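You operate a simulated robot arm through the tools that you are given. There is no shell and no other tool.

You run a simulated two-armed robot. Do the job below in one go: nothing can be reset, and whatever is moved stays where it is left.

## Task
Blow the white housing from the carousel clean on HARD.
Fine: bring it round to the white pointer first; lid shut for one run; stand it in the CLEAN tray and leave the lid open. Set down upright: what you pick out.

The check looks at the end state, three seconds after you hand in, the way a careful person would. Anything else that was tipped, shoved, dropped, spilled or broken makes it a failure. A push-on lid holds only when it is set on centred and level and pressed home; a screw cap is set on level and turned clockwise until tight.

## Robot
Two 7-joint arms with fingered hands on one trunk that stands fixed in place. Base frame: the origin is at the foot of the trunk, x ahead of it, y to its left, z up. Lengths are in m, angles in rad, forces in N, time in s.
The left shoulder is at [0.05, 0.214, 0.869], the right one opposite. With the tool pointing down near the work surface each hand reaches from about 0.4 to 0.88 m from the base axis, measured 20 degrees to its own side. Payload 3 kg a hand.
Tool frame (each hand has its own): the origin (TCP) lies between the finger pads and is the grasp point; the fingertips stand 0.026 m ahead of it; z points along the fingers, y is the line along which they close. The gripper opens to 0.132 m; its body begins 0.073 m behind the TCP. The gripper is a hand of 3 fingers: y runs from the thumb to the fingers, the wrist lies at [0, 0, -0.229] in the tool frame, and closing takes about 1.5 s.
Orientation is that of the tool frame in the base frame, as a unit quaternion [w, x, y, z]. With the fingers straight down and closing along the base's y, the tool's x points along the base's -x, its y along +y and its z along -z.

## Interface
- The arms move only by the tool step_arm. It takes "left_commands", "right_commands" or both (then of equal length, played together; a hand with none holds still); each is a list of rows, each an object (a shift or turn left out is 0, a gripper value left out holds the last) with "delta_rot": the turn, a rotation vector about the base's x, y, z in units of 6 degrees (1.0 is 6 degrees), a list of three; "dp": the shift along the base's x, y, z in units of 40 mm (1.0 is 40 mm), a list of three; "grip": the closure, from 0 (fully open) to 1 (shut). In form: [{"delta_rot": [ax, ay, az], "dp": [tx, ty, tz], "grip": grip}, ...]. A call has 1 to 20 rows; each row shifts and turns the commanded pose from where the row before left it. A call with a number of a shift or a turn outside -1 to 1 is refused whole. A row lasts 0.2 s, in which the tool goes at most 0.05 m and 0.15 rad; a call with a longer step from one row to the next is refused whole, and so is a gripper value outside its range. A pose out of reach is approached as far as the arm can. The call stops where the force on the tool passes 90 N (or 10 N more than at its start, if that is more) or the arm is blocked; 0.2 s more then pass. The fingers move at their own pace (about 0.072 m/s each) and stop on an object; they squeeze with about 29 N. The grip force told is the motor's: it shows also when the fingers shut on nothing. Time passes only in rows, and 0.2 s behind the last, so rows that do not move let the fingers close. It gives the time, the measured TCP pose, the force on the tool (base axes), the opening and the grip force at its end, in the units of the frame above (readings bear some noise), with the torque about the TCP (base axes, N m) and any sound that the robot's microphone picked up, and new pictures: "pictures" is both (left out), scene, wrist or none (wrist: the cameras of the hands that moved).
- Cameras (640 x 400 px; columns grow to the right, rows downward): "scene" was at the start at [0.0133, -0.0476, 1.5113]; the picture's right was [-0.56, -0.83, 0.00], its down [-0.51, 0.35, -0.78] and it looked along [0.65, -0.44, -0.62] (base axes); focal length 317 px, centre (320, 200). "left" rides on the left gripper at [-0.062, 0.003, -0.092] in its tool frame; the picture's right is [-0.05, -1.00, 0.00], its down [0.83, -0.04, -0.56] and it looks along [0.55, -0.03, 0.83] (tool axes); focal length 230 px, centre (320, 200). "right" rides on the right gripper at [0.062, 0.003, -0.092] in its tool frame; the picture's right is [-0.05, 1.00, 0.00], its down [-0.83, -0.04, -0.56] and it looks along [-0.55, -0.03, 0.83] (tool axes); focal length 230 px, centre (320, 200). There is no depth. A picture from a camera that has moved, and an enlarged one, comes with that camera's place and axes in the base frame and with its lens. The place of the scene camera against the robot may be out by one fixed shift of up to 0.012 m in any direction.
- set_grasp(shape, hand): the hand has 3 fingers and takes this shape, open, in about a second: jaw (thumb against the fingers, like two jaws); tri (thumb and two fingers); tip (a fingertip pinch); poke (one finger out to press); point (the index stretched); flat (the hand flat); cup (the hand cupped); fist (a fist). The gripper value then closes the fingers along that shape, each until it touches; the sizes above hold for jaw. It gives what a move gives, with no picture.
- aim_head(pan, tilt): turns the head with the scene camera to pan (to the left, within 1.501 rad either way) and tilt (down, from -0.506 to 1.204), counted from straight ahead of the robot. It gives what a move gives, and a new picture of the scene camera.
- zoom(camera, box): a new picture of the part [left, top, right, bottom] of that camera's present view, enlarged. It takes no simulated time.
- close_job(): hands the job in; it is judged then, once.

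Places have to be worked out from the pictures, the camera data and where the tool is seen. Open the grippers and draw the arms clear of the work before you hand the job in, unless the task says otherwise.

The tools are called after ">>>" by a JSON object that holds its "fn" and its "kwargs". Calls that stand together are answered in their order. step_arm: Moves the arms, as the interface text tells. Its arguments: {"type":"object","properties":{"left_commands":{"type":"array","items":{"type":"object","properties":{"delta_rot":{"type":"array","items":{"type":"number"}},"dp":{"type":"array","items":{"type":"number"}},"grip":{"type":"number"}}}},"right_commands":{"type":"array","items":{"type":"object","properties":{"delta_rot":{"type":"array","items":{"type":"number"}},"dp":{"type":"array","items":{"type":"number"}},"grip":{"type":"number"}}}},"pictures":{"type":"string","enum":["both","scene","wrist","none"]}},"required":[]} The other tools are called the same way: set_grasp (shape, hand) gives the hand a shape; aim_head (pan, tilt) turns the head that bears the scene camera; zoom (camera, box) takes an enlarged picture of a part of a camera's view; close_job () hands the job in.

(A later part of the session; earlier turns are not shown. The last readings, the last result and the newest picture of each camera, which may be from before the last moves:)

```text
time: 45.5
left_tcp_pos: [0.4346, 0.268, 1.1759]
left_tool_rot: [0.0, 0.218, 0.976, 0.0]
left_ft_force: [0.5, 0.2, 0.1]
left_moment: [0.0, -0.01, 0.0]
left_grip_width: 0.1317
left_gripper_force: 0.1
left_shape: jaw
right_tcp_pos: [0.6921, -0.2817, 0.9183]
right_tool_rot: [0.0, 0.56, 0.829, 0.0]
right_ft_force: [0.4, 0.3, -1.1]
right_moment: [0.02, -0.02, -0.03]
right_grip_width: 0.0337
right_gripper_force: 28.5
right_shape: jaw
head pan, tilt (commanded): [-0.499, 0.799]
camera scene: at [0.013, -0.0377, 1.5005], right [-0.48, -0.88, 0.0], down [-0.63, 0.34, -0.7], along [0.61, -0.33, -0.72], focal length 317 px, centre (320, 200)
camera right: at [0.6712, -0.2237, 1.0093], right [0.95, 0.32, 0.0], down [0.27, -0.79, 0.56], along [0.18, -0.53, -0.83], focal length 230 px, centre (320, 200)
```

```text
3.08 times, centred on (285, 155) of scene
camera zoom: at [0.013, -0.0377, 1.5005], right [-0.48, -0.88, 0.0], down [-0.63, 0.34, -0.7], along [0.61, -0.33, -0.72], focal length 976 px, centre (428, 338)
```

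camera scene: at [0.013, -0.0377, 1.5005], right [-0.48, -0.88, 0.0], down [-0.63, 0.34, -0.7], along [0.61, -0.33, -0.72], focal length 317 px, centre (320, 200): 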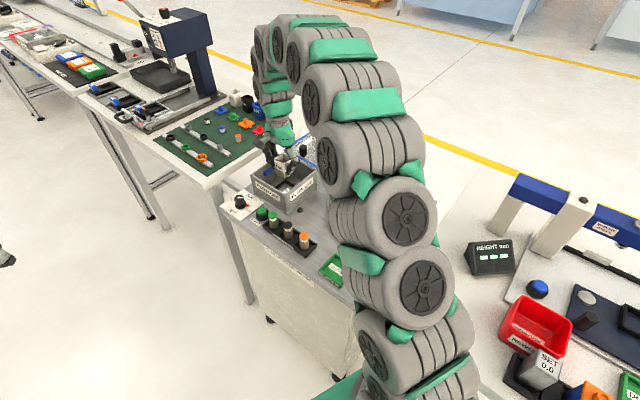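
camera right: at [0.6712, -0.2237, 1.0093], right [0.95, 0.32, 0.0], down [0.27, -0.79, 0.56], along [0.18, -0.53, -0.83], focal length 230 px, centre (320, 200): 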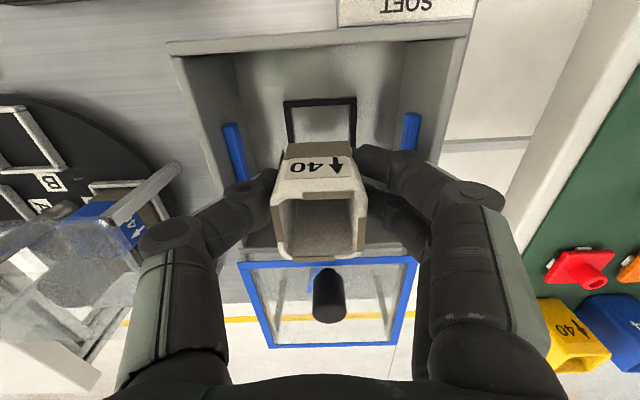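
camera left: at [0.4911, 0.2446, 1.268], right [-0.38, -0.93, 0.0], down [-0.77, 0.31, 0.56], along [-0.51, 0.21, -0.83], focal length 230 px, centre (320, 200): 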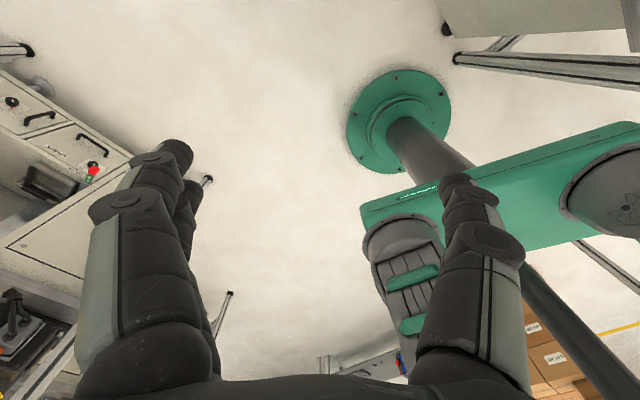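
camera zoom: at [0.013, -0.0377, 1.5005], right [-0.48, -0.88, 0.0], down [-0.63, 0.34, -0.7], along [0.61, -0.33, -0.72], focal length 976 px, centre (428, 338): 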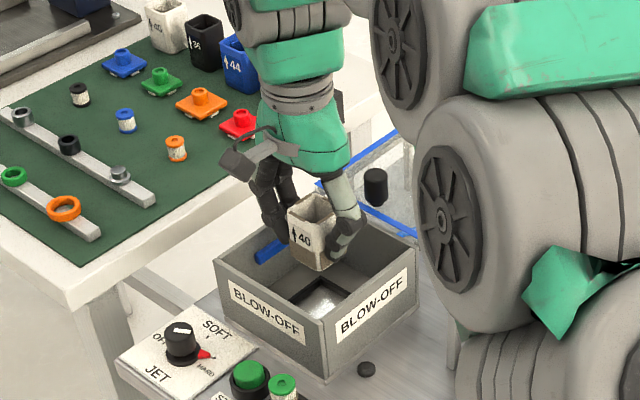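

Alignment is good (within ~2-3 mm, nest has ~6 mm play). I nudge 2 mm toward the near side and lower further, watching the force.

>>> {"fn": "step_arm", "kwargs": {"right_commands": [{"dp": [-0.015, 0.045, -0.4]}, {"dp": [0, 0, -0.4]}, {"dp": [0, 0, -0.4]}, {}]}}

>>> {"fn": "zoom", "kwargs": {"camera": "right", "box": [160, 40, 480, 240]}}

>>> {"fn": "zoom", "kwargs": {"camera": "scene", "box": [230, 90, 340, 220]}}

```text
time: 46.5
left_tcp_pos: [0.4339, 0.2683, 1.1759]
left_tool_rot: [0.0, 0.218, 0.976, -0.001]
left_ft_force: [-0.1, -0.2, -1.2]
left_moment: [-0.01, -0.02, 0.03]
left_grip_width: 0.1317
left_gripper_force: 0.0
left_shape: jaw
right_tcp_pos: [0.6918, -0.2804, 0.8691]
right_tool_rot: [0.0, 0.559, 0.829, -0.001]
right_ft_force: [0.1, 0.2, -0.6]
right_moment: [-0.03, 0.02, 0.0]
right_grip_width: 0.0339
right_gripper_force: 29.3
right_shape: jaw
head pan, tilt (commanded): [-0.499, 0.799]
camera scene: at [0.013, -0.0377, 1.5005], right [-0.48, -0.88, 0.0], down [-0.63, 0.34, -0.7], along [0.61, -0.33, -0.72], focal length 317 px, centre (320, 200)
camera right: at [0.671, -0.2213, 0.9606], right [0.95, 0.32, 0.0], down [0.27, -0.79, 0.56], along [0.18, -0.53, -0.83], focal length 230 px, centre (320, 200)
```

scene: 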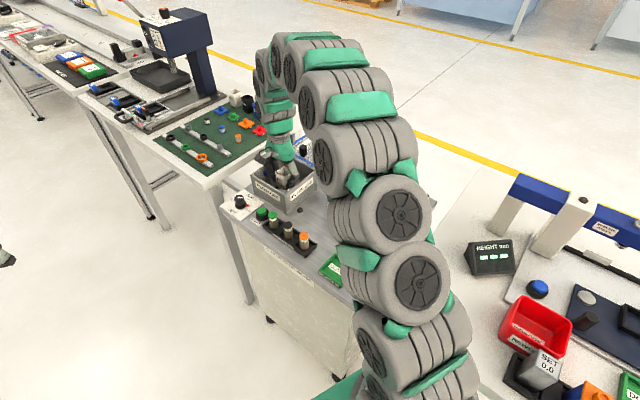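
right: 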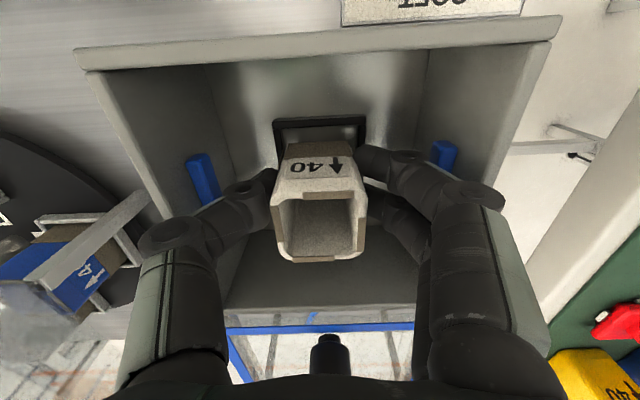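

```text
2.00 times, centred on (320, 140) of right
camera zoom: at [0.671, -0.2213, 0.9606], right [0.95, 0.32, 0.0], down [0.27, -0.79, 0.56], along [0.18, -0.53, -0.83], focal length 460 px, centre (320, 320)
```

zoom: 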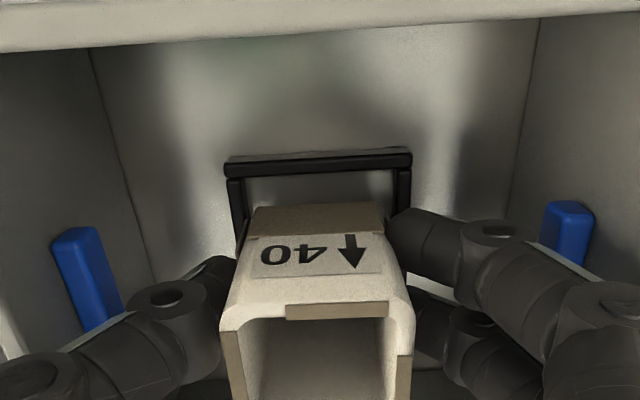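

```text
3.08 times, centred on (285, 155) of scene
camera zoom: at [0.013, -0.0377, 1.5005], right [-0.48, -0.88, 0.0], down [-0.63, 0.34, -0.7], along [0.61, -0.33, -0.72], focal length 976 px, centre (428, 338)
```

zoom: 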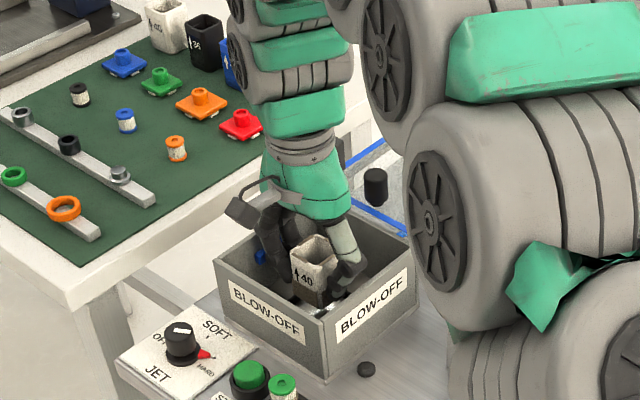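

Clearances to the blue bars and walls are fine, and the housing sits inside the nest outline. I shift 2 mm back for centring and lower in small steps until it touches.

>>> {"fn": "step_arm", "kwargs": {"right_commands": [{"dp": [0.015, -0.045, -0.15]}, {"dp": [0, 0, -0.15]}, {}], "pictures": "none"}}

>>> {"fn": "step_arm", "kwargs": {"right_commands": [{"dp": [0, 0, -0.05]}, {"dp": [0, 0, -0.05]}, {}], "pictures": "none"}}

>>> {"fn": "step_arm", "kwargs": {"right_commands": [{"dp": [0, 0, -0.05]}, {}], "pictures": "wrist"}}

```text
time: 47.3
left_tcp_pos: [0.4338, 0.2686, 1.175]
left_tool_rot: [0.0, 0.217, 0.976, 0.0]
left_ft_force: [-0.3, 0.1, 0.7]
left_moment: [-0.02, 0.02, -0.01]
left_grip_width: 0.132
left_gripper_force: 0.0
left_shape: jaw
right_tcp_pos: [0.6923, -0.2812, 0.8583]
right_tool_rot: [0.0, 0.559, 0.829, 0.0]
right_ft_force: [0.6, 0.8, -0.2]
right_moment: [0.02, -0.03, 0.0]
right_grip_width: 0.0337
right_gripper_force: 29.2
right_shape: jaw
head pan, tilt (commanded): [-0.499, 0.799]
```

```text
time: 48.1
left_tcp_pos: [0.4342, 0.2677, 1.1751]
left_tool_rot: [0.0, 0.217, 0.976, 0.0]
left_ft_force: [0.6, -1.2, 0.2]
left_moment: [-0.03, -0.06, -0.01]
left_grip_width: 0.1316
left_gripper_force: 0.1
left_shape: jaw
right_tcp_pos: [0.6915, -0.2822, 0.853]
right_tool_rot: [0.001, 0.56, 0.828, 0.001]
right_ft_force: [0.0, 0.7, 0.5]
right_moment: [0.02, -0.02, 0.04]
right_grip_width: 0.0336
right_gripper_force: 28.9
right_shape: jaw
head pan, tilt (commanded): [-0.499, 0.799]
```

```text
time: 48.7
left_tcp_pos: [0.434, 0.2675, 1.1749]
left_tool_rot: [0.0, 0.217, 0.976, 0.0]
left_ft_force: [-0.7, -0.3, -0.6]
left_moment: [0.02, 0.01, 0.02]
left_grip_width: 0.1318
left_gripper_force: 0.1
left_shape: jaw
right_tcp_pos: [0.6922, -0.2824, 0.8526]
right_tool_rot: [0.0, 0.56, 0.829, 0.001]
right_ft_force: [0.4, 0.8, 0.1]
right_moment: [-0.03, -0.02, 0.04]
right_grip_width: 0.0339
right_gripper_force: 28.9
right_shape: jaw
head pan, tilt (commanded): [-0.499, 0.799]
camera right: at [0.6716, -0.2233, 0.9439], right [0.95, 0.32, 0.0], down [0.27, -0.79, 0.56], along [0.18, -0.53, -0.83], focal length 230 px, centre (320, 200)
```

right: 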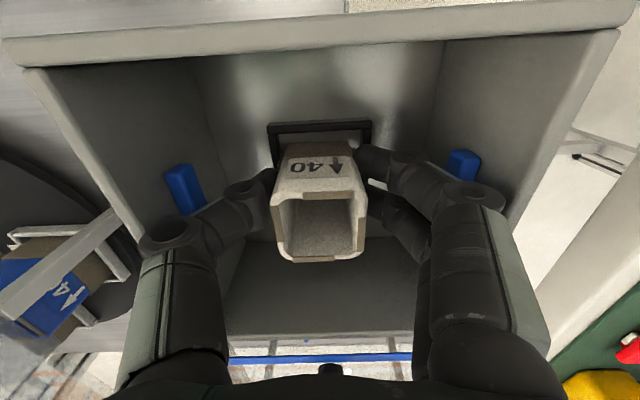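

No contact yet at z=0.8526; I keep lowering in 2 mm steps.

>>> {"fn": "step_arm", "kwargs": {"right_commands": [{"dp": [0, 0, -0.05]}, {}], "pictures": "none"}}

>>> {"fn": "step_arm", "kwargs": {"right_commands": [{"dp": [0, 0, -0.05]}, {}], "pictures": "none"}}

>>> {"fn": "step_arm", "kwargs": {"right_commands": [{"dp": [0, 0, -0.05]}, {}], "pictures": "wrist"}}

```text
time: 49.3
left_tcp_pos: [0.4354, 0.2673, 1.1753]
left_tool_rot: [0.0, 0.217, 0.976, -0.001]
left_ft_force: [-0.3, 0.0, -0.1]
left_moment: [0.02, -0.03, -0.01]
left_grip_width: 0.132
left_gripper_force: 0.1
left_shape: jaw
right_tcp_pos: [0.6919, -0.2835, 0.8504]
right_tool_rot: [-0.001, 0.56, 0.828, 0.0]
right_ft_force: [0.0, -0.5, -0.1]
right_moment: [0.01, -0.01, 0.02]
right_grip_width: 0.0337
right_gripper_force: 29.0
right_shape: jaw
head pan, tilt (commanded): [-0.499, 0.799]
```

```text
time: 49.9
left_tcp_pos: [0.4356, 0.268, 1.1765]
left_tool_rot: [0.0, 0.217, 0.976, 0.0]
left_ft_force: [0.1, -0.4, -1.4]
left_moment: [0.0, -0.01, -0.03]
left_grip_width: 0.1318
left_gripper_force: 0.0
left_shape: jaw
right_tcp_pos: [0.691, -0.2812, 0.8469]
right_tool_rot: [0.0, 0.56, 0.828, 0.0]
right_ft_force: [1.0, 1.1, -0.2]
right_moment: [-0.04, 0.07, 0.01]
right_grip_width: 0.0338
right_gripper_force: 29.2
right_shape: jaw
head pan, tilt (commanded): [-0.499, 0.799]
```

```text
time: 50.5
left_tcp_pos: [0.4326, 0.2688, 1.1759]
left_tool_rot: [0.0, 0.217, 0.976, 0.0]
left_ft_force: [-0.1, -0.2, -0.1]
left_moment: [-0.01, 0.02, 0.02]
left_grip_width: 0.1322
left_gripper_force: 0.0
left_shape: jaw
right_tcp_pos: [0.6913, -0.2812, 0.8464]
right_tool_rot: [0.0, 0.559, 0.829, 0.001]
right_ft_force: [2.4, 0.1, 12.2]
right_moment: [-0.02, 0.05, 0.03]
right_grip_width: 0.0343
right_gripper_force: 28.3
right_shape: jaw
head pan, tilt (commanded): [-0.499, 0.799]
camera right: at [0.6711, -0.2233, 0.9382], right [0.95, 0.32, 0.0], down [0.27, -0.79, 0.56], along [0.18, -0.53, -0.83], focal length 230 px, centre (320, 200)
```

right: 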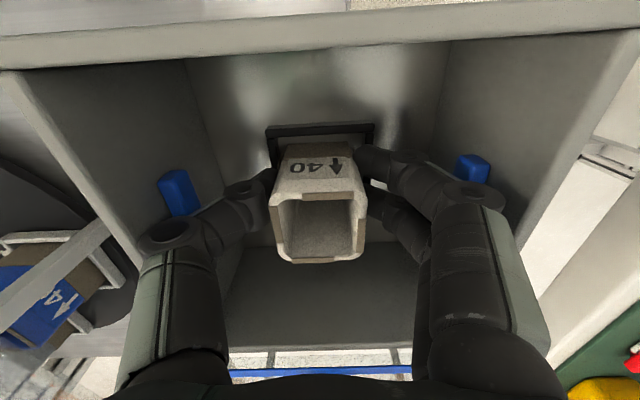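

Contact force 12 N at z≈0.846 – the base is at floor level inside the nest. I zoom to confirm before releasing.

>>> {"fn": "zoom", "kwargs": {"camera": "right", "box": [160, 80, 480, 280]}}

>>> {"fn": "zoom", "kwargs": {"camera": "scene", "box": [240, 120, 340, 220]}}

```text
2.00 times, centred on (320, 180) of right
camera zoom: at [0.6711, -0.2233, 0.9382], right [0.95, 0.32, 0.0], down [0.27, -0.79, 0.56], along [0.18, -0.53, -0.83], focal length 460 px, centre (320, 240)
```

zoom: 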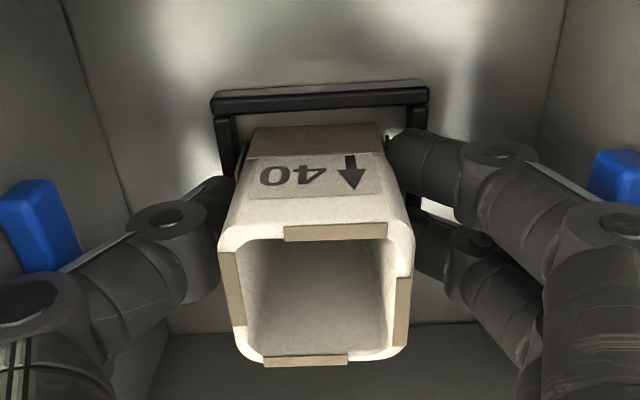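

```text
4.00 times, centred on (290, 170) of scene
camera zoom: at [0.0129, -0.0377, 1.5005], right [-0.48, -0.88, 0.0], down [-0.63, 0.34, -0.7], along [0.61, -0.33, -0.72], focal length 1269 px, centre (440, 320)
```

zoom: 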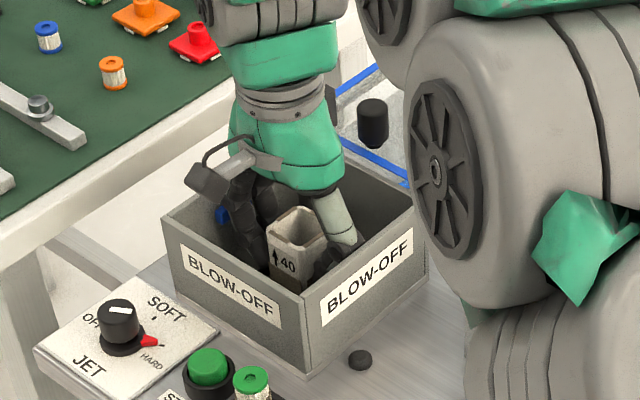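

It stands inside the nest, upright. I open only ~6 mm per side to stay off the blue bars, then lift straight up.

>>> {"fn": "step_arm", "kwargs": {"right_commands": [{"grip": 0.65}, {"grip": 0.65}, {"grip": 0.65}], "pictures": "wrist"}}

>>> {"fn": "zoom", "kwargs": {"camera": "right", "box": [160, 80, 480, 280]}}

```text
time: 51.3
left_tcp_pos: [0.4345, 0.2692, 1.1746]
left_tool_rot: [-0.001, 0.218, 0.976, 0.0]
left_ft_force: [-0.6, -0.4, -0.6]
left_moment: [0.02, 0.0, 0.0]
left_grip_width: 0.1319
left_gripper_force: 0.1
left_shape: jaw
right_tcp_pos: [0.6916, -0.2822, 0.8456]
right_tool_rot: [0.0, 0.559, 0.829, 0.001]
right_ft_force: [14.3, 2.5, -0.4]
right_moment: [-0.06, 0.43, 0.24]
right_grip_width: 0.0416
right_gripper_force: 0.1
right_shape: jaw
head pan, tilt (commanded): [-0.499, 0.799]
camera right: at [0.6713, -0.2228, 0.9375], right [0.95, 0.33, 0.0], down [0.27, -0.79, 0.56], along [0.18, -0.52, -0.83], focal length 230 px, centre (320, 200)
```

right: 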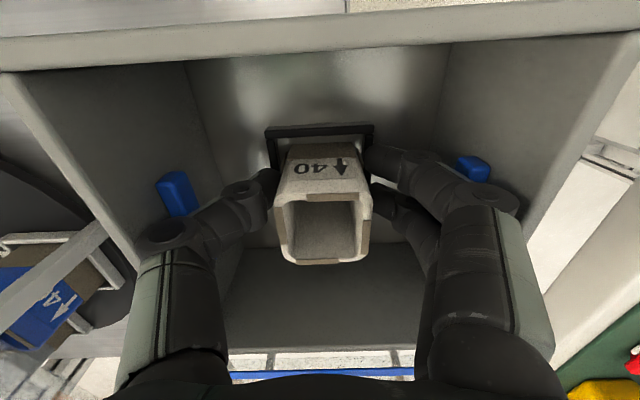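

```text
2.00 times, centred on (320, 180) of right
camera zoom: at [0.6713, -0.2228, 0.9375], right [0.95, 0.33, 0.0], down [0.27, -0.79, 0.56], along [0.18, -0.52, -0.83], focal length 460 px, centre (320, 240)
```

zoom: 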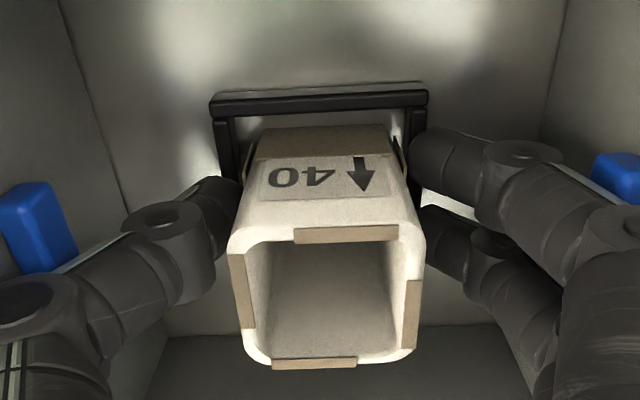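

The thumb's outer joint seems to lean on the left box wall (14 N). I shift 1.5 mm away from it and lift slowly.

>>> {"fn": "step_arm", "kwargs": {"right_commands": [{"dp": [0.035, 0.014, 0.02]}, {"dp": [0, 0, 0.15]}, {"dp": [0, 0, 0.2]}, {}], "pictures": "wrist"}}

>>> {"fn": "zoom", "kwargs": {"camera": "right", "box": [160, 80, 480, 280]}}

```text
time: 52.3
left_tcp_pos: [0.4338, 0.2678, 1.1751]
left_tool_rot: [0.0, 0.217, 0.976, 0.0]
left_ft_force: [0.9, 0.1, 0.7]
left_moment: [0.02, -0.01, -0.02]
left_grip_width: 0.132
left_gripper_force: 0.1
left_shape: jaw
right_tcp_pos: [0.693, -0.2825, 0.8612]
right_tool_rot: [0.001, 0.56, 0.829, -0.001]
right_ft_force: [0.5, 0.1, 0.2]
right_moment: [0.03, 0.02, 0.01]
right_grip_width: 0.0455
right_gripper_force: 0.0
right_shape: jaw
head pan, tilt (commanded): [-0.499, 0.799]
camera right: at [0.6724, -0.2227, 0.9534], right [0.95, 0.32, 0.0], down [0.27, -0.79, 0.56], along [0.18, -0.53, -0.83], focal length 230 px, centre (320, 200)
```

right: 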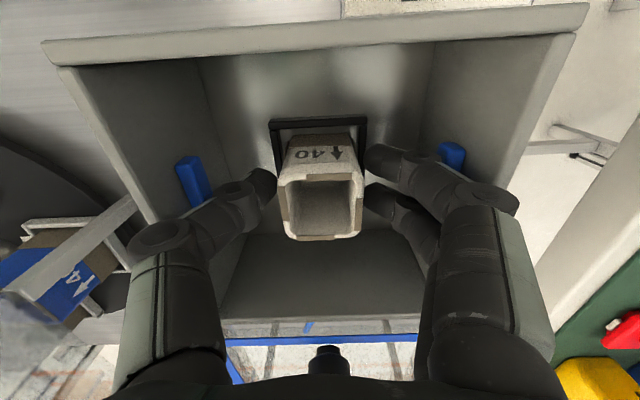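

```text
2.00 times, centred on (320, 180) of right
camera zoom: at [0.6724, -0.2227, 0.9534], right [0.95, 0.32, 0.0], down [0.27, -0.79, 0.56], along [0.18, -0.53, -0.83], focal length 460 px, centre (320, 240)
```

zoom: 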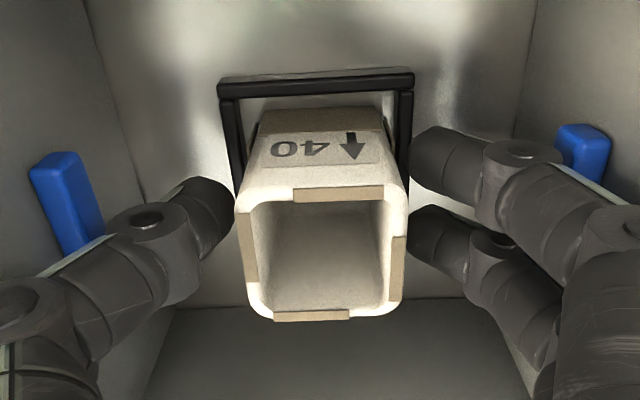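

The fingers are free and the housing stands in the nest. I lift clear to look at the box and lid.

>>> {"fn": "step_arm", "kwargs": {"right_commands": [{"dp": [0, 0, 0.5]}, {"dp": [0, 0, 1]}, {"dp": [0, 0, 1]}, {"dp": [0, 0, 1]}, {"dp": [0, 0, 0.8]}, {"grip": 0}, {}]}}

>>> {"fn": "zoom", "kwargs": {"camera": "right", "box": [200, 40, 440, 280]}}

>>> {"fn": "zoom", "kwargs": {"camera": "scene", "box": [240, 120, 350, 220]}}

```text
time: 53.9
left_tcp_pos: [0.4344, 0.2682, 1.1762]
left_tool_rot: [0.0, 0.218, 0.976, 0.0]
left_ft_force: [-0.2, -0.2, 0.0]
left_moment: [-0.01, -0.01, 0.02]
left_grip_width: 0.1319
left_gripper_force: 0.1
left_shape: jaw
right_tcp_pos: [0.6931, -0.282, 1.0341]
right_tool_rot: [0.0, 0.561, 0.828, 0.001]
right_ft_force: [0.1, 0.4, -0.1]
right_moment: [-0.02, 0.0, 0.01]
right_grip_width: 0.1298
right_gripper_force: 0.0
right_shape: jaw
head pan, tilt (commanded): [-0.499, 0.799]
camera scene: at [0.013, -0.0377, 1.5005], right [-0.48, -0.88, 0.0], down [-0.63, 0.34, -0.7], along [0.61, -0.33, -0.72], focal length 317 px, centre (320, 200)
camera right: at [0.6727, -0.2247, 1.1258], right [0.95, 0.32, 0.0], down [0.27, -0.79, 0.56], along [0.18, -0.53, -0.83], focal length 230 px, centre (320, 200)
```

scene: 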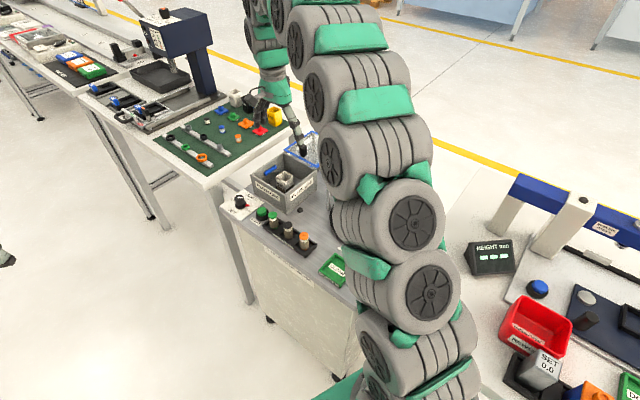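
right: 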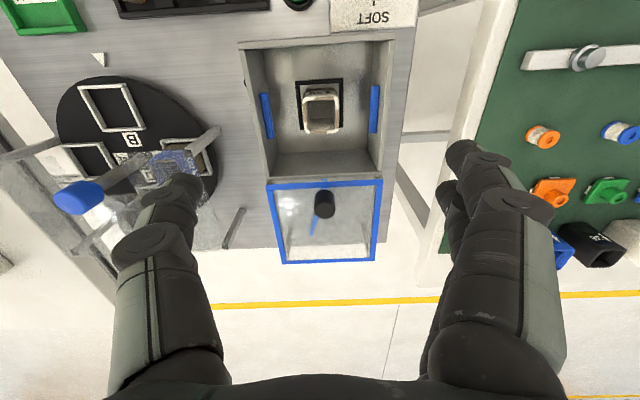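

```text
1.67 times, centred on (320, 160) of right
camera zoom: at [0.6727, -0.2247, 1.1258], right [0.95, 0.32, 0.0], down [0.27, -0.79, 0.56], along [0.18, -0.53, -0.83], focal length 384 px, centre (320, 267)
```

zoom: 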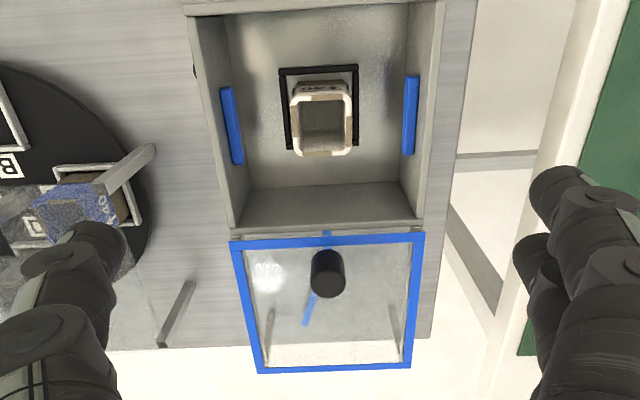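

```text
4.00 times, centred on (295, 170) of scene
camera zoom: at [0.013, -0.0377, 1.5005], right [-0.48, -0.88, 0.0], down [-0.63, 0.34, -0.7], along [0.61, -0.33, -0.72], focal length 1269 px, centre (420, 320)
```

zoom: 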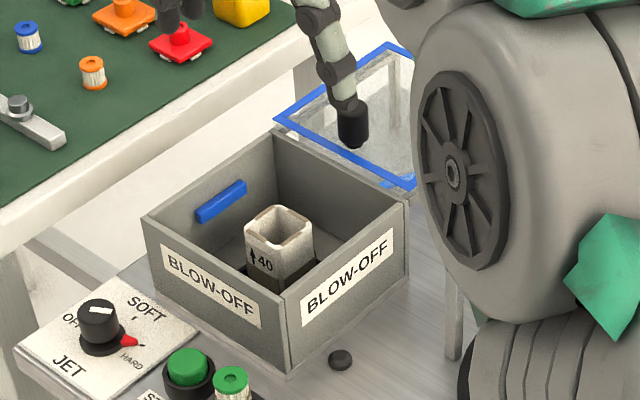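

Refined geometry: box rim z≈0.881, box centre ≈(0.693,-0.283), lid resting just beyond the far rim with its knob at ≈(0.726,-0.364), top 0.919. I move the hand aside so the head camera can look at how the lid is carried (rails or hinge).

>>> {"fn": "step_arm", "kwargs": {"right_commands": [{"dp": [-0.8, -0.35, 0.3]}, {"dp": [-0.8, -0.35, 0.3]}, {"dp": [-0.8, -0.35, 0.3]}, {"dp": [-0.8, -0.35, 0.3]}, {"dp": [-0.8, -0.35, 0]}, {"dp": [-0.8, -0.35, 0]}, {"dp": [-0.8, -0.35, 0]}, {}], "pictures": "scene"}}

>>> {"fn": "zoom", "kwargs": {"camera": "scene", "box": [275, 125, 355, 190]}}

>>> {"fn": "zoom", "kwargs": {"camera": "scene", "box": [215, 140, 355, 230]}}

```text
time: 55.7
left_tcp_pos: [0.4342, 0.2688, 1.176]
left_tool_rot: [0.0, 0.217, 0.976, 0.0]
left_ft_force: [0.2, -0.7, 0.0]
left_moment: [-0.01, 0.0, 0.03]
left_grip_width: 0.1319
left_gripper_force: 0.0
left_shape: jaw
right_tcp_pos: [0.4684, -0.3803, 1.083]
right_tool_rot: [0.0, 0.56, 0.829, -0.001]
right_ft_force: [0.2, 0.0, 0.3]
right_moment: [0.0, 0.03, 0.02]
right_grip_width: 0.132
right_gripper_force: 0.0
right_shape: jaw
head pan, tilt (commanded): [-0.499, 0.799]
camera scene: at [0.013, -0.0377, 1.5005], right [-0.48, -0.88, 0.0], down [-0.63, 0.34, -0.7], along [0.61, -0.33, -0.72], focal length 317 px, centre (320, 200)
```

scene: 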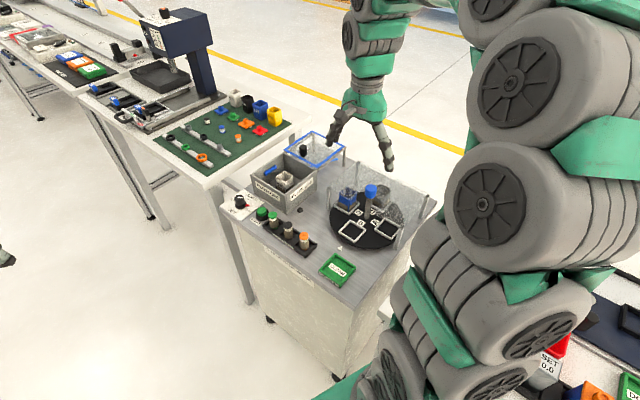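

```text
6.15 times, centred on (315, 158) of scene
camera zoom: at [0.013, -0.0377, 1.5005], right [-0.48, -0.88, 0.0], down [-0.63, 0.34, -0.7], along [0.61, -0.33, -0.72], focal length 1953 px, centre (351, 462)
```

zoom: 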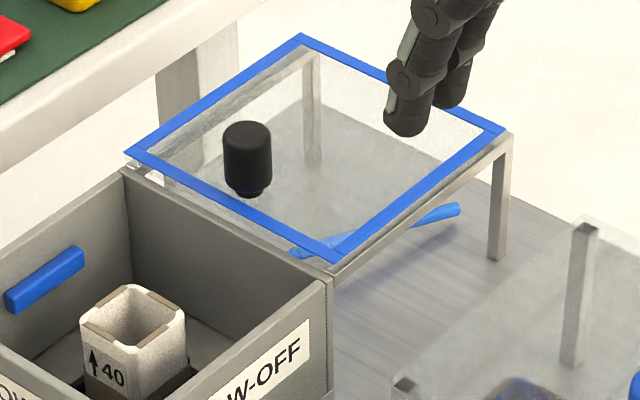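

```text
4.44 times, centred on (285, 185) of scene
camera zoom: at [0.013, -0.0377, 1.5005], right [-0.48, -0.88, 0.0], down [-0.63, 0.34, -0.7], along [0.61, -0.33, -0.72], focal length 1410 px, centre (476, 267)
```

zoom: 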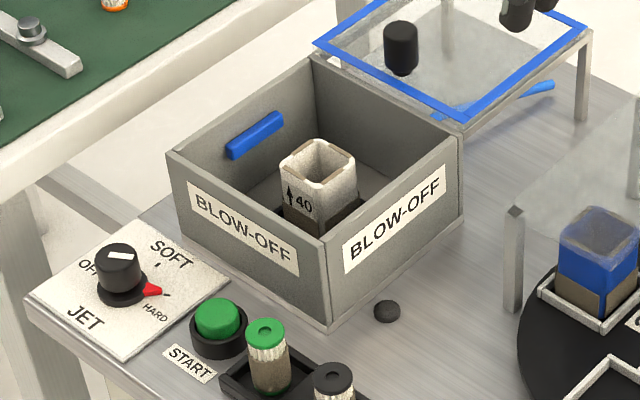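

The lid is a slider: it rests on rails flush with the box rim, knob near its leading edge; pulling it ~0.14 m toward the near side shuts it. I move the right hand above the lid knob.

>>> {"fn": "step_arm", "kwargs": {"right_commands": [{"dp": [0.92, 0.058, 0]}, {"dp": [0.92, 0.058, 0]}, {"dp": [0.92, 0.058, 0]}, {"dp": [0.92, 0.058, -0.2]}, {"dp": [0.92, 0.058, -0.5]}, {"dp": [0.92, 0.058, -0.7]}, {"dp": [0.92, 0.058, -0.7], "grip": 0.4}, {}, {}], "pictures": "wrist"}}

>>> {"fn": "zoom", "kwargs": {"camera": "right", "box": [200, 80, 440, 230]}}

```text
time: 57.7
left_tcp_pos: [0.4347, 0.2675, 1.1746]
left_tool_rot: [0.0, 0.217, 0.976, 0.0]
left_ft_force: [0.0, 0.3, 0.6]
left_moment: [0.01, -0.01, 0.03]
left_grip_width: 0.132
left_gripper_force: 0.0
left_shape: jaw
right_tcp_pos: [0.7256, -0.3624, 0.9958]
right_tool_rot: [0.001, 0.56, 0.829, 0.0]
right_ft_force: [0.4, 0.0, -0.1]
right_moment: [0.02, 0.01, 0.03]
right_grip_width: 0.0798
right_gripper_force: 0.1
right_shape: jaw
head pan, tilt (commanded): [-0.499, 0.799]
camera right: at [0.7064, -0.3038, 1.0882], right [0.95, 0.32, 0.0], down [0.27, -0.79, 0.56], along [0.18, -0.53, -0.83], focal length 230 px, centre (320, 200)
```

right: 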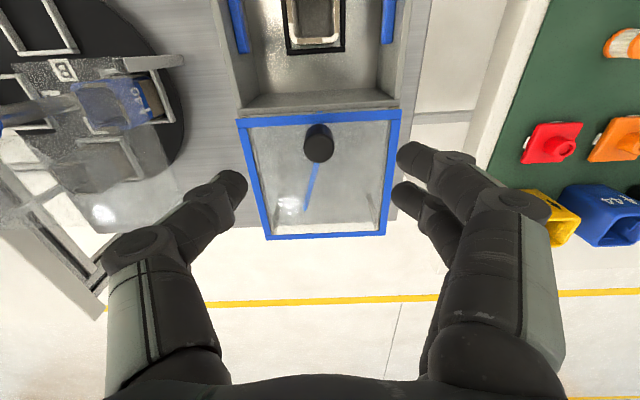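

```text
2.67 times, centred on (320, 155) of right
camera zoom: at [0.7064, -0.3038, 1.0882], right [0.95, 0.32, 0.0], down [0.27, -0.79, 0.56], along [0.18, -0.53, -0.83], focal length 614 px, centre (320, 320)
```

zoom: 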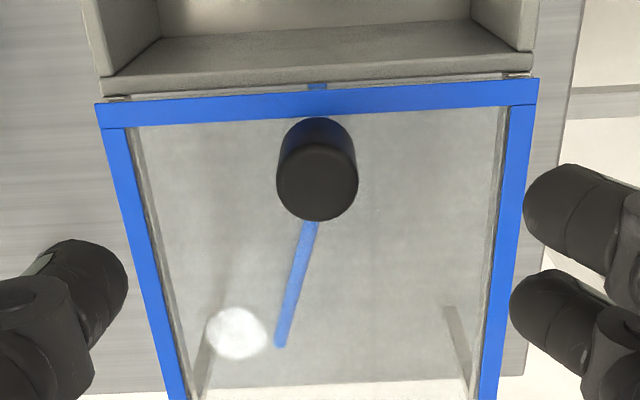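

The lid knob is at ≈(0.7263,-0.3654), lid surface ≈0.889. I lower to z≈0.923 (tips ~8 mm above the glass) and close on the knob.

>>> {"fn": "step_arm", "kwargs": {"right_commands": [{"dp": [0.015, -0.07, -0.6]}, {"dp": [0, 0, -0.6]}, {"dp": [0, 0, -0.6]}, {}, {"grip": 1}, {"grip": 1}, {"grip": 1}, {"grip": 1}, {"grip": 1}, {"grip": 1}], "pictures": "wrist"}}

>>> {"fn": "zoom", "kwargs": {"camera": "right", "box": [160, 80, 480, 280]}}

```text
time: 59.9
left_tcp_pos: [0.4341, 0.2675, 1.1758]
left_tool_rot: [0.001, 0.217, 0.976, 0.0]
left_ft_force: [0.0, 0.6, -1.0]
left_moment: [0.03, -0.02, -0.02]
left_grip_width: 0.1317
left_gripper_force: 0.0
left_shape: jaw
right_tcp_pos: [0.7261, -0.3661, 0.9262]
right_tool_rot: [0.0, 0.561, 0.828, 0.0]
right_ft_force: [-0.4, -0.8, -5.9]
right_moment: [0.01, 0.0, 0.06]
right_grip_width: 0.0137
right_gripper_force: 28.9
right_shape: jaw
head pan, tilt (commanded): [-0.499, 0.799]
camera right: at [0.7061, -0.3076, 1.0169], right [0.95, 0.32, 0.0], down [0.27, -0.79, 0.55], along [0.18, -0.53, -0.83], focal length 230 px, centre (320, 200)
```

right: 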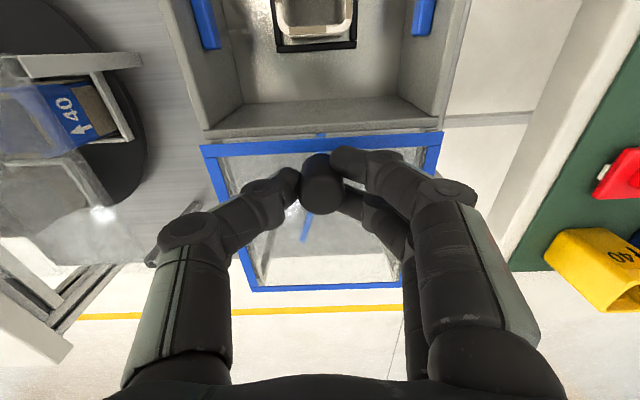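

```text
2.00 times, centred on (320, 180) of right
camera zoom: at [0.7061, -0.3076, 1.0169], right [0.95, 0.32, 0.0], down [0.27, -0.79, 0.55], along [0.18, -0.53, -0.83], focal length 460 px, centre (320, 240)
```

zoom: 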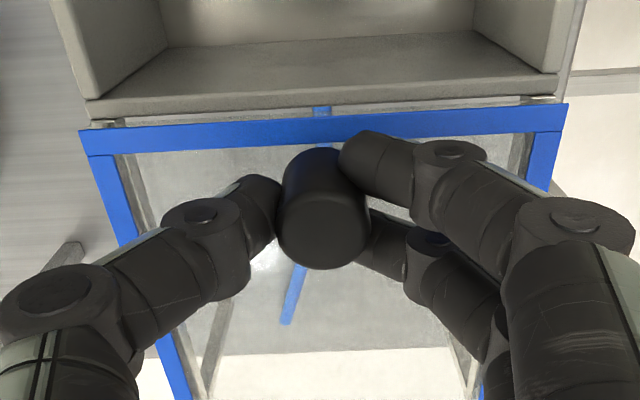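

The knob is gripped. I pull it 20 mm toward the near side as a test to confirm it slides.

>>> {"fn": "step_arm", "kwargs": {"right_commands": [{"dp": [-0.095, 0.231, 0]}, {"dp": [-0.095, 0.231, 0]}, {}], "pictures": "wrist"}}

>>> {"fn": "zoom", "kwargs": {"camera": "right", "box": [160, 80, 480, 280]}}

```text
time: 60.7
left_tcp_pos: [0.4347, 0.268, 1.1745]
left_tool_rot: [-0.001, 0.217, 0.976, 0.0]
left_ft_force: [0.1, -0.1, 0.5]
left_moment: [0.02, 0.02, 0.02]
left_grip_width: 0.1318
left_gripper_force: 0.1
left_shape: jaw
right_tcp_pos: [0.719, -0.3484, 0.9257]
right_tool_rot: [0.001, 0.56, 0.829, 0.0]
right_ft_force: [-5.1, -2.2, -5.9]
right_moment: [-0.03, 0.09, 0.04]
right_grip_width: 0.0137
right_gripper_force: 29.0
right_shape: jaw
head pan, tilt (commanded): [-0.499, 0.799]
camera right: at [0.6992, -0.2895, 1.017], right [0.95, 0.32, 0.0], down [0.27, -0.79, 0.55], along [0.18, -0.53, -0.83], focal length 230 px, centre (320, 200)
```

right: 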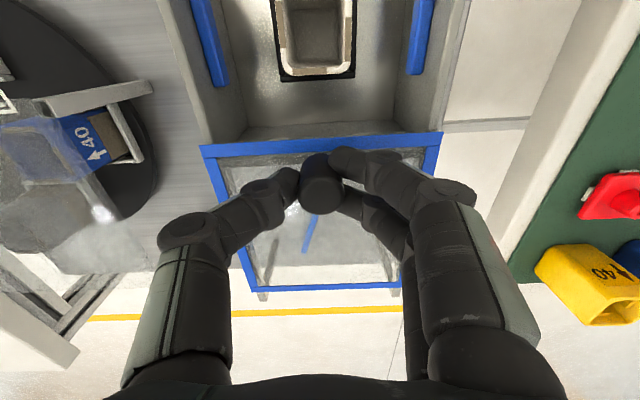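

```text
2.00 times, centred on (320, 180) of right
camera zoom: at [0.6992, -0.2895, 1.017], right [0.95, 0.32, 0.0], down [0.27, -0.79, 0.55], along [0.18, -0.53, -0.83], focal length 460 px, centre (320, 240)
```

zoom: 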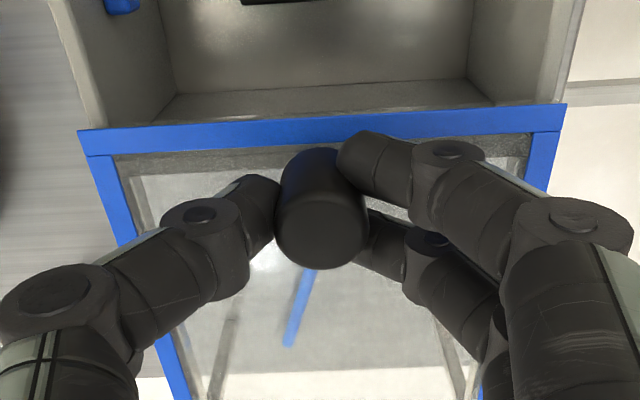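

The lid slides freely. I pull it another 100 mm, then check alignment and force before the final part.

>>> {"fn": "step_arm", "kwargs": {"right_commands": [{"dp": [-0.19, 0.4626, 0]}, {"dp": [-0.19, 0.4626, 0]}, {"dp": [-0.19, 0.4626, 0]}, {"dp": [-0.19, 0.4626, 0]}, {"dp": [-0.19, 0.4626, 0]}, {}], "pictures": "both"}}

>>> {"fn": "zoom", "kwargs": {"camera": "right", "box": [160, 80, 480, 280]}}

```text
time: 62.1
left_tcp_pos: [0.4338, 0.268, 1.1766]
left_tool_rot: [0.0, 0.217, 0.976, 0.0]
left_ft_force: [0.5, 0.2, -0.2]
left_moment: [-0.01, -0.03, -0.01]
left_grip_width: 0.1317
left_gripper_force: 0.2
left_shape: jaw
right_tcp_pos: [0.6825, -0.2536, 0.9251]
right_tool_rot: [0.0, 0.559, 0.829, 0.0]
right_ft_force: [-8.3, -3.1, 3.7]
right_moment: [-0.03, 0.22, 0.04]
right_grip_width: 0.0134
right_gripper_force: 28.8
right_shape: jaw
head pan, tilt (commanded): [-0.499, 0.799]
camera scene: at [0.0128, -0.0377, 1.5005], right [-0.48, -0.88, 0.0], down [-0.63, 0.34, -0.7], along [0.61, -0.33, -0.72], focal length 317 px, centre (320, 200)
camera right: at [0.6616, -0.1963, 1.0166], right [0.95, 0.32, 0.0], down [0.27, -0.79, 0.56], along [0.18, -0.53, -0.83], focal length 230 px, centre (320, 200)
```

scene: 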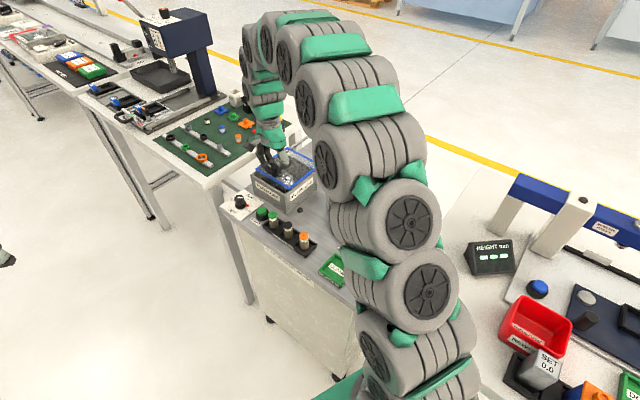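
right: 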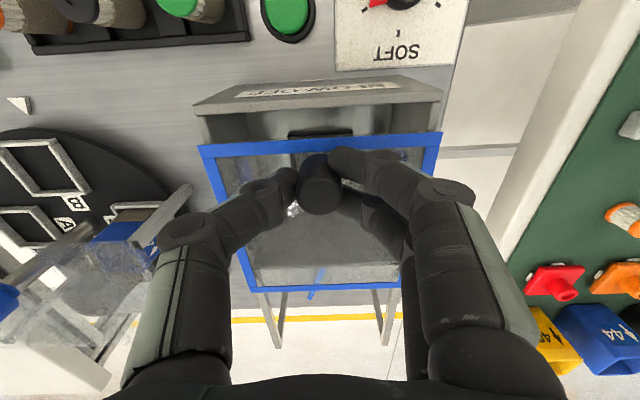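

```text
2.00 times, centred on (320, 180) of right
camera zoom: at [0.6616, -0.1963, 1.0166], right [0.95, 0.32, 0.0], down [0.27, -0.79, 0.56], along [0.18, -0.53, -0.83], focal length 460 px, centre (320, 240)
```

zoom: 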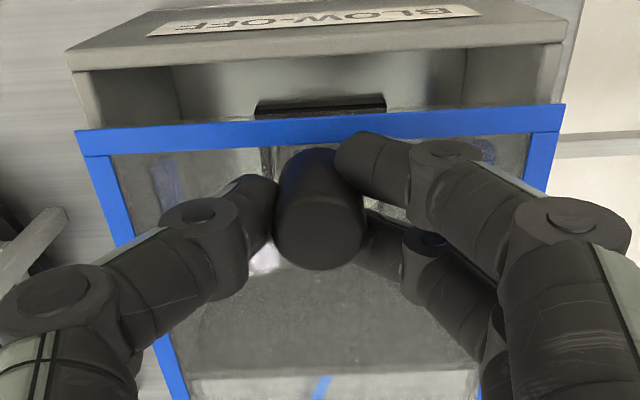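

About 15-20 mm remains, with only a small sideways force. I continue in 5 mm steps, veering slightly toward -e1 to relieve that force.

>>> {"fn": "step_arm", "kwargs": {"right_commands": [{"dp": [-0.058, 0.112, 0]}, {"dp": [-0.055, 0.114, 0]}, {"dp": [-0.048, 0.115, 0]}, {}], "pictures": "wrist"}}

>>> {"fn": "zoom", "kwargs": {"camera": "right", "box": [160, 80, 480, 280]}}

```text
time: 63.1
left_tcp_pos: [0.4342, 0.2679, 1.1753]
left_tool_rot: [-0.001, 0.216, 0.976, 0.0]
left_ft_force: [1.1, 0.8, 0.2]
left_moment: [0.02, -0.01, -0.03]
left_grip_width: 0.1318
left_gripper_force: 0.1
left_shape: jaw
right_tcp_pos: [0.6749, -0.2414, 0.9252]
right_tool_rot: [0.0, 0.56, 0.829, 0.001]
right_ft_force: [4.7, 1.8, -2.2]
right_moment: [0.07, -0.1, -0.03]
right_grip_width: 0.0135
right_gripper_force: 29.3
right_shape: jaw
head pan, tilt (commanded): [-0.499, 0.799]
camera right: at [0.6548, -0.1827, 1.0169], right [0.95, 0.32, 0.0], down [0.27, -0.79, 0.56], along [0.18, -0.52, -0.83], focal length 230 px, centre (320, 200)
```

right: 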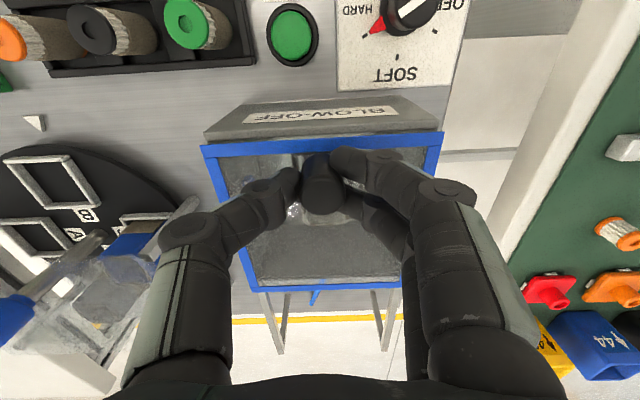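

```text
2.00 times, centred on (320, 180) of right
camera zoom: at [0.6548, -0.1827, 1.0169], right [0.95, 0.32, 0.0], down [0.27, -0.79, 0.56], along [0.18, -0.52, -0.83], focal length 460 px, centre (320, 240)
```

zoom: 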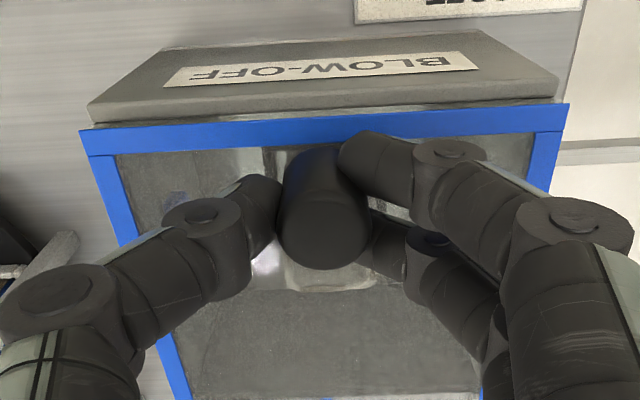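

The lid now covers the box almost to the near rim, no stop felt yet. I pull in 2-3 mm steps until resistance shows.

>>> {"fn": "step_arm", "kwargs": {"right_commands": [{"dp": [-0.02, 0.046, 0]}, {"dp": [-0.02, 0.046, 0]}, {}], "pictures": "none"}}

>>> {"fn": "step_arm", "kwargs": {"right_commands": [{"dp": [-0.02, 0.046, 0]}, {}], "pictures": "wrist"}}

>>> {"fn": "zoom", "kwargs": {"camera": "right", "box": [160, 80, 480, 280]}}

```text
time: 63.9
left_tcp_pos: [0.4331, 0.2674, 1.1749]
left_tool_rot: [0.0, 0.217, 0.976, 0.001]
left_ft_force: [-0.3, 0.3, 0.1]
left_moment: [0.01, 0.03, -0.02]
left_grip_width: 0.1319
left_gripper_force: 0.1
left_shape: jaw
right_tcp_pos: [0.6727, -0.2362, 0.926]
right_tool_rot: [0.0, 0.56, 0.829, -0.001]
right_ft_force: [5.0, 1.7, -0.5]
right_moment: [-0.01, -0.1, 0.01]
right_grip_width: 0.0133
right_gripper_force: 28.9
right_shape: jaw
head pan, tilt (commanded): [-0.499, 0.799]
```

```text
time: 64.5
left_tcp_pos: [0.4339, 0.2679, 1.1754]
left_tool_rot: [0.0, 0.217, 0.976, 0.0]
left_ft_force: [0.0, 0.3, 0.4]
left_moment: [-0.01, -0.01, -0.01]
left_grip_width: 0.132
left_gripper_force: 0.0
left_shape: jaw
right_tcp_pos: [0.6716, -0.2363, 0.9241]
right_tool_rot: [0.0, 0.56, 0.829, 0.0]
right_ft_force: [7.1, -1.0, -2.9]
right_moment: [0.0, -0.14, -0.03]
right_grip_width: 0.0131
right_gripper_force: 28.8
right_shape: jaw
head pan, tilt (commanded): [-0.499, 0.799]
camera right: at [0.6525, -0.178, 1.0169], right [0.95, 0.32, 0.0], down [0.27, -0.79, 0.56], along [0.18, -0.53, -0.83], focal length 230 px, centre (320, 200)
```

right: 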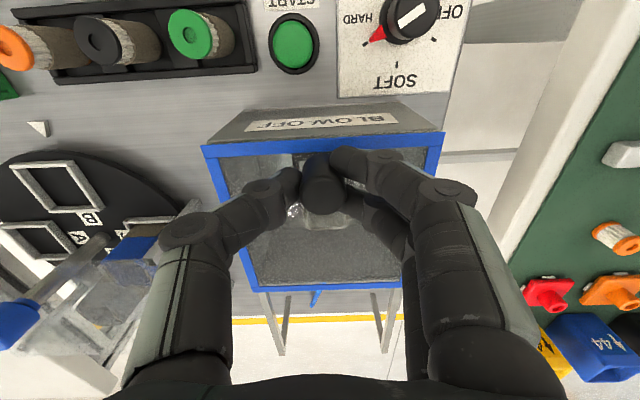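

```text
2.00 times, centred on (320, 180) of right
camera zoom: at [0.6525, -0.178, 1.0169], right [0.95, 0.32, 0.0], down [0.27, -0.79, 0.56], along [0.18, -0.53, -0.83], focal length 460 px, centre (320, 240)
```

zoom: 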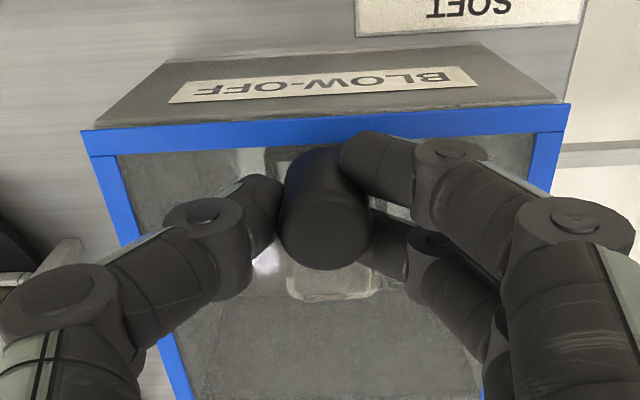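

The lid edge is now flush with the near wall and may be at its stop. I push 2 mm more to confirm.

>>> {"fn": "step_arm", "kwargs": {"right_commands": [{"dp": [-0.015, 0.048, 0]}, {}], "pictures": "none"}}

>>> {"fn": "step_arm", "kwargs": {"right_commands": [{"dp": [-0.015, 0.048, 0]}, {}], "pictures": "wrist"}}

>>> {"fn": "zoom", "kwargs": {"camera": "right", "box": [160, 80, 480, 280]}}

```text
time: 65.1
left_tcp_pos: [0.4339, 0.2668, 1.1748]
left_tool_rot: [-0.001, 0.217, 0.976, 0.001]
left_ft_force: [0.7, 0.7, 1.1]
left_moment: [0.03, 0.0, 0.02]
left_grip_width: 0.1318
left_gripper_force: 0.1
left_shape: jaw
right_tcp_pos: [0.673, -0.2363, 0.9247]
right_tool_rot: [0.0, 0.56, 0.829, 0.001]
right_ft_force: [14.7, -16.7, 3.3]
right_moment: [-0.3, -0.33, -0.1]
right_grip_width: 0.0134
right_gripper_force: 29.1
right_shape: jaw
head pan, tilt (commanded): [-0.499, 0.799]
```

```text
time: 65.7
left_tcp_pos: [0.4341, 0.2675, 1.1762]
left_tool_rot: [0.001, 0.217, 0.976, 0.0]
left_ft_force: [-0.1, 0.2, -0.1]
left_moment: [0.01, 0.01, 0.02]
left_grip_width: 0.132
left_gripper_force: 0.1
left_shape: jaw
right_tcp_pos: [0.6714, -0.2347, 0.9248]
right_tool_rot: [0.001, 0.561, 0.828, 0.0]
right_ft_force: [18.4, -34.8, 6.6]
right_moment: [-0.62, -0.36, -0.24]
right_grip_width: 0.0136
right_gripper_force: 29.5
right_shape: jaw
head pan, tilt (commanded): [-0.499, 0.799]
camera right: at [0.6517, -0.1763, 1.0163], right [0.95, 0.32, 0.0], down [0.27, -0.79, 0.56], along [0.18, -0.53, -0.83], focal length 230 px, centre (320, 200)
```

right: 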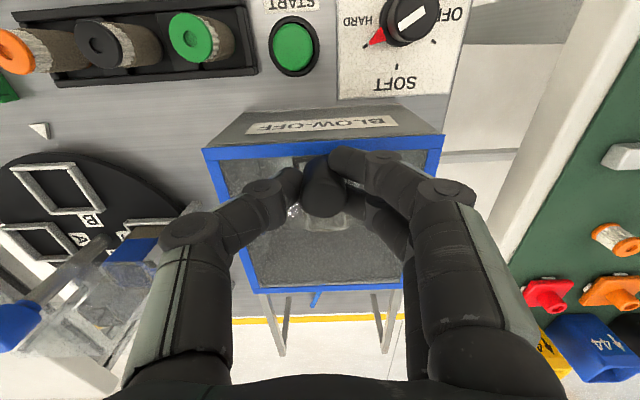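

```text
2.00 times, centred on (320, 180) of right
camera zoom: at [0.6517, -0.1763, 1.0163], right [0.95, 0.32, 0.0], down [0.27, -0.79, 0.56], along [0.18, -0.53, -0.83], focal length 460 px, centre (320, 240)
```

zoom: 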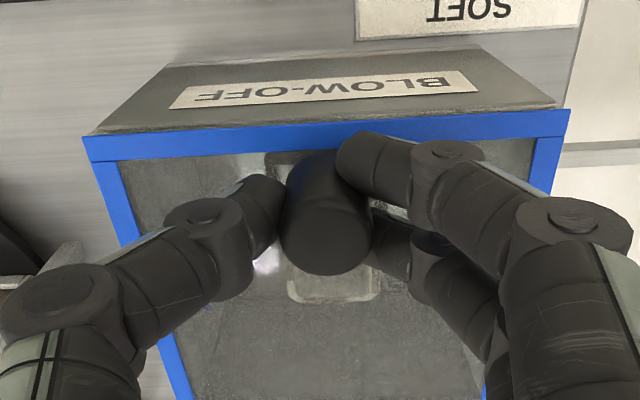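

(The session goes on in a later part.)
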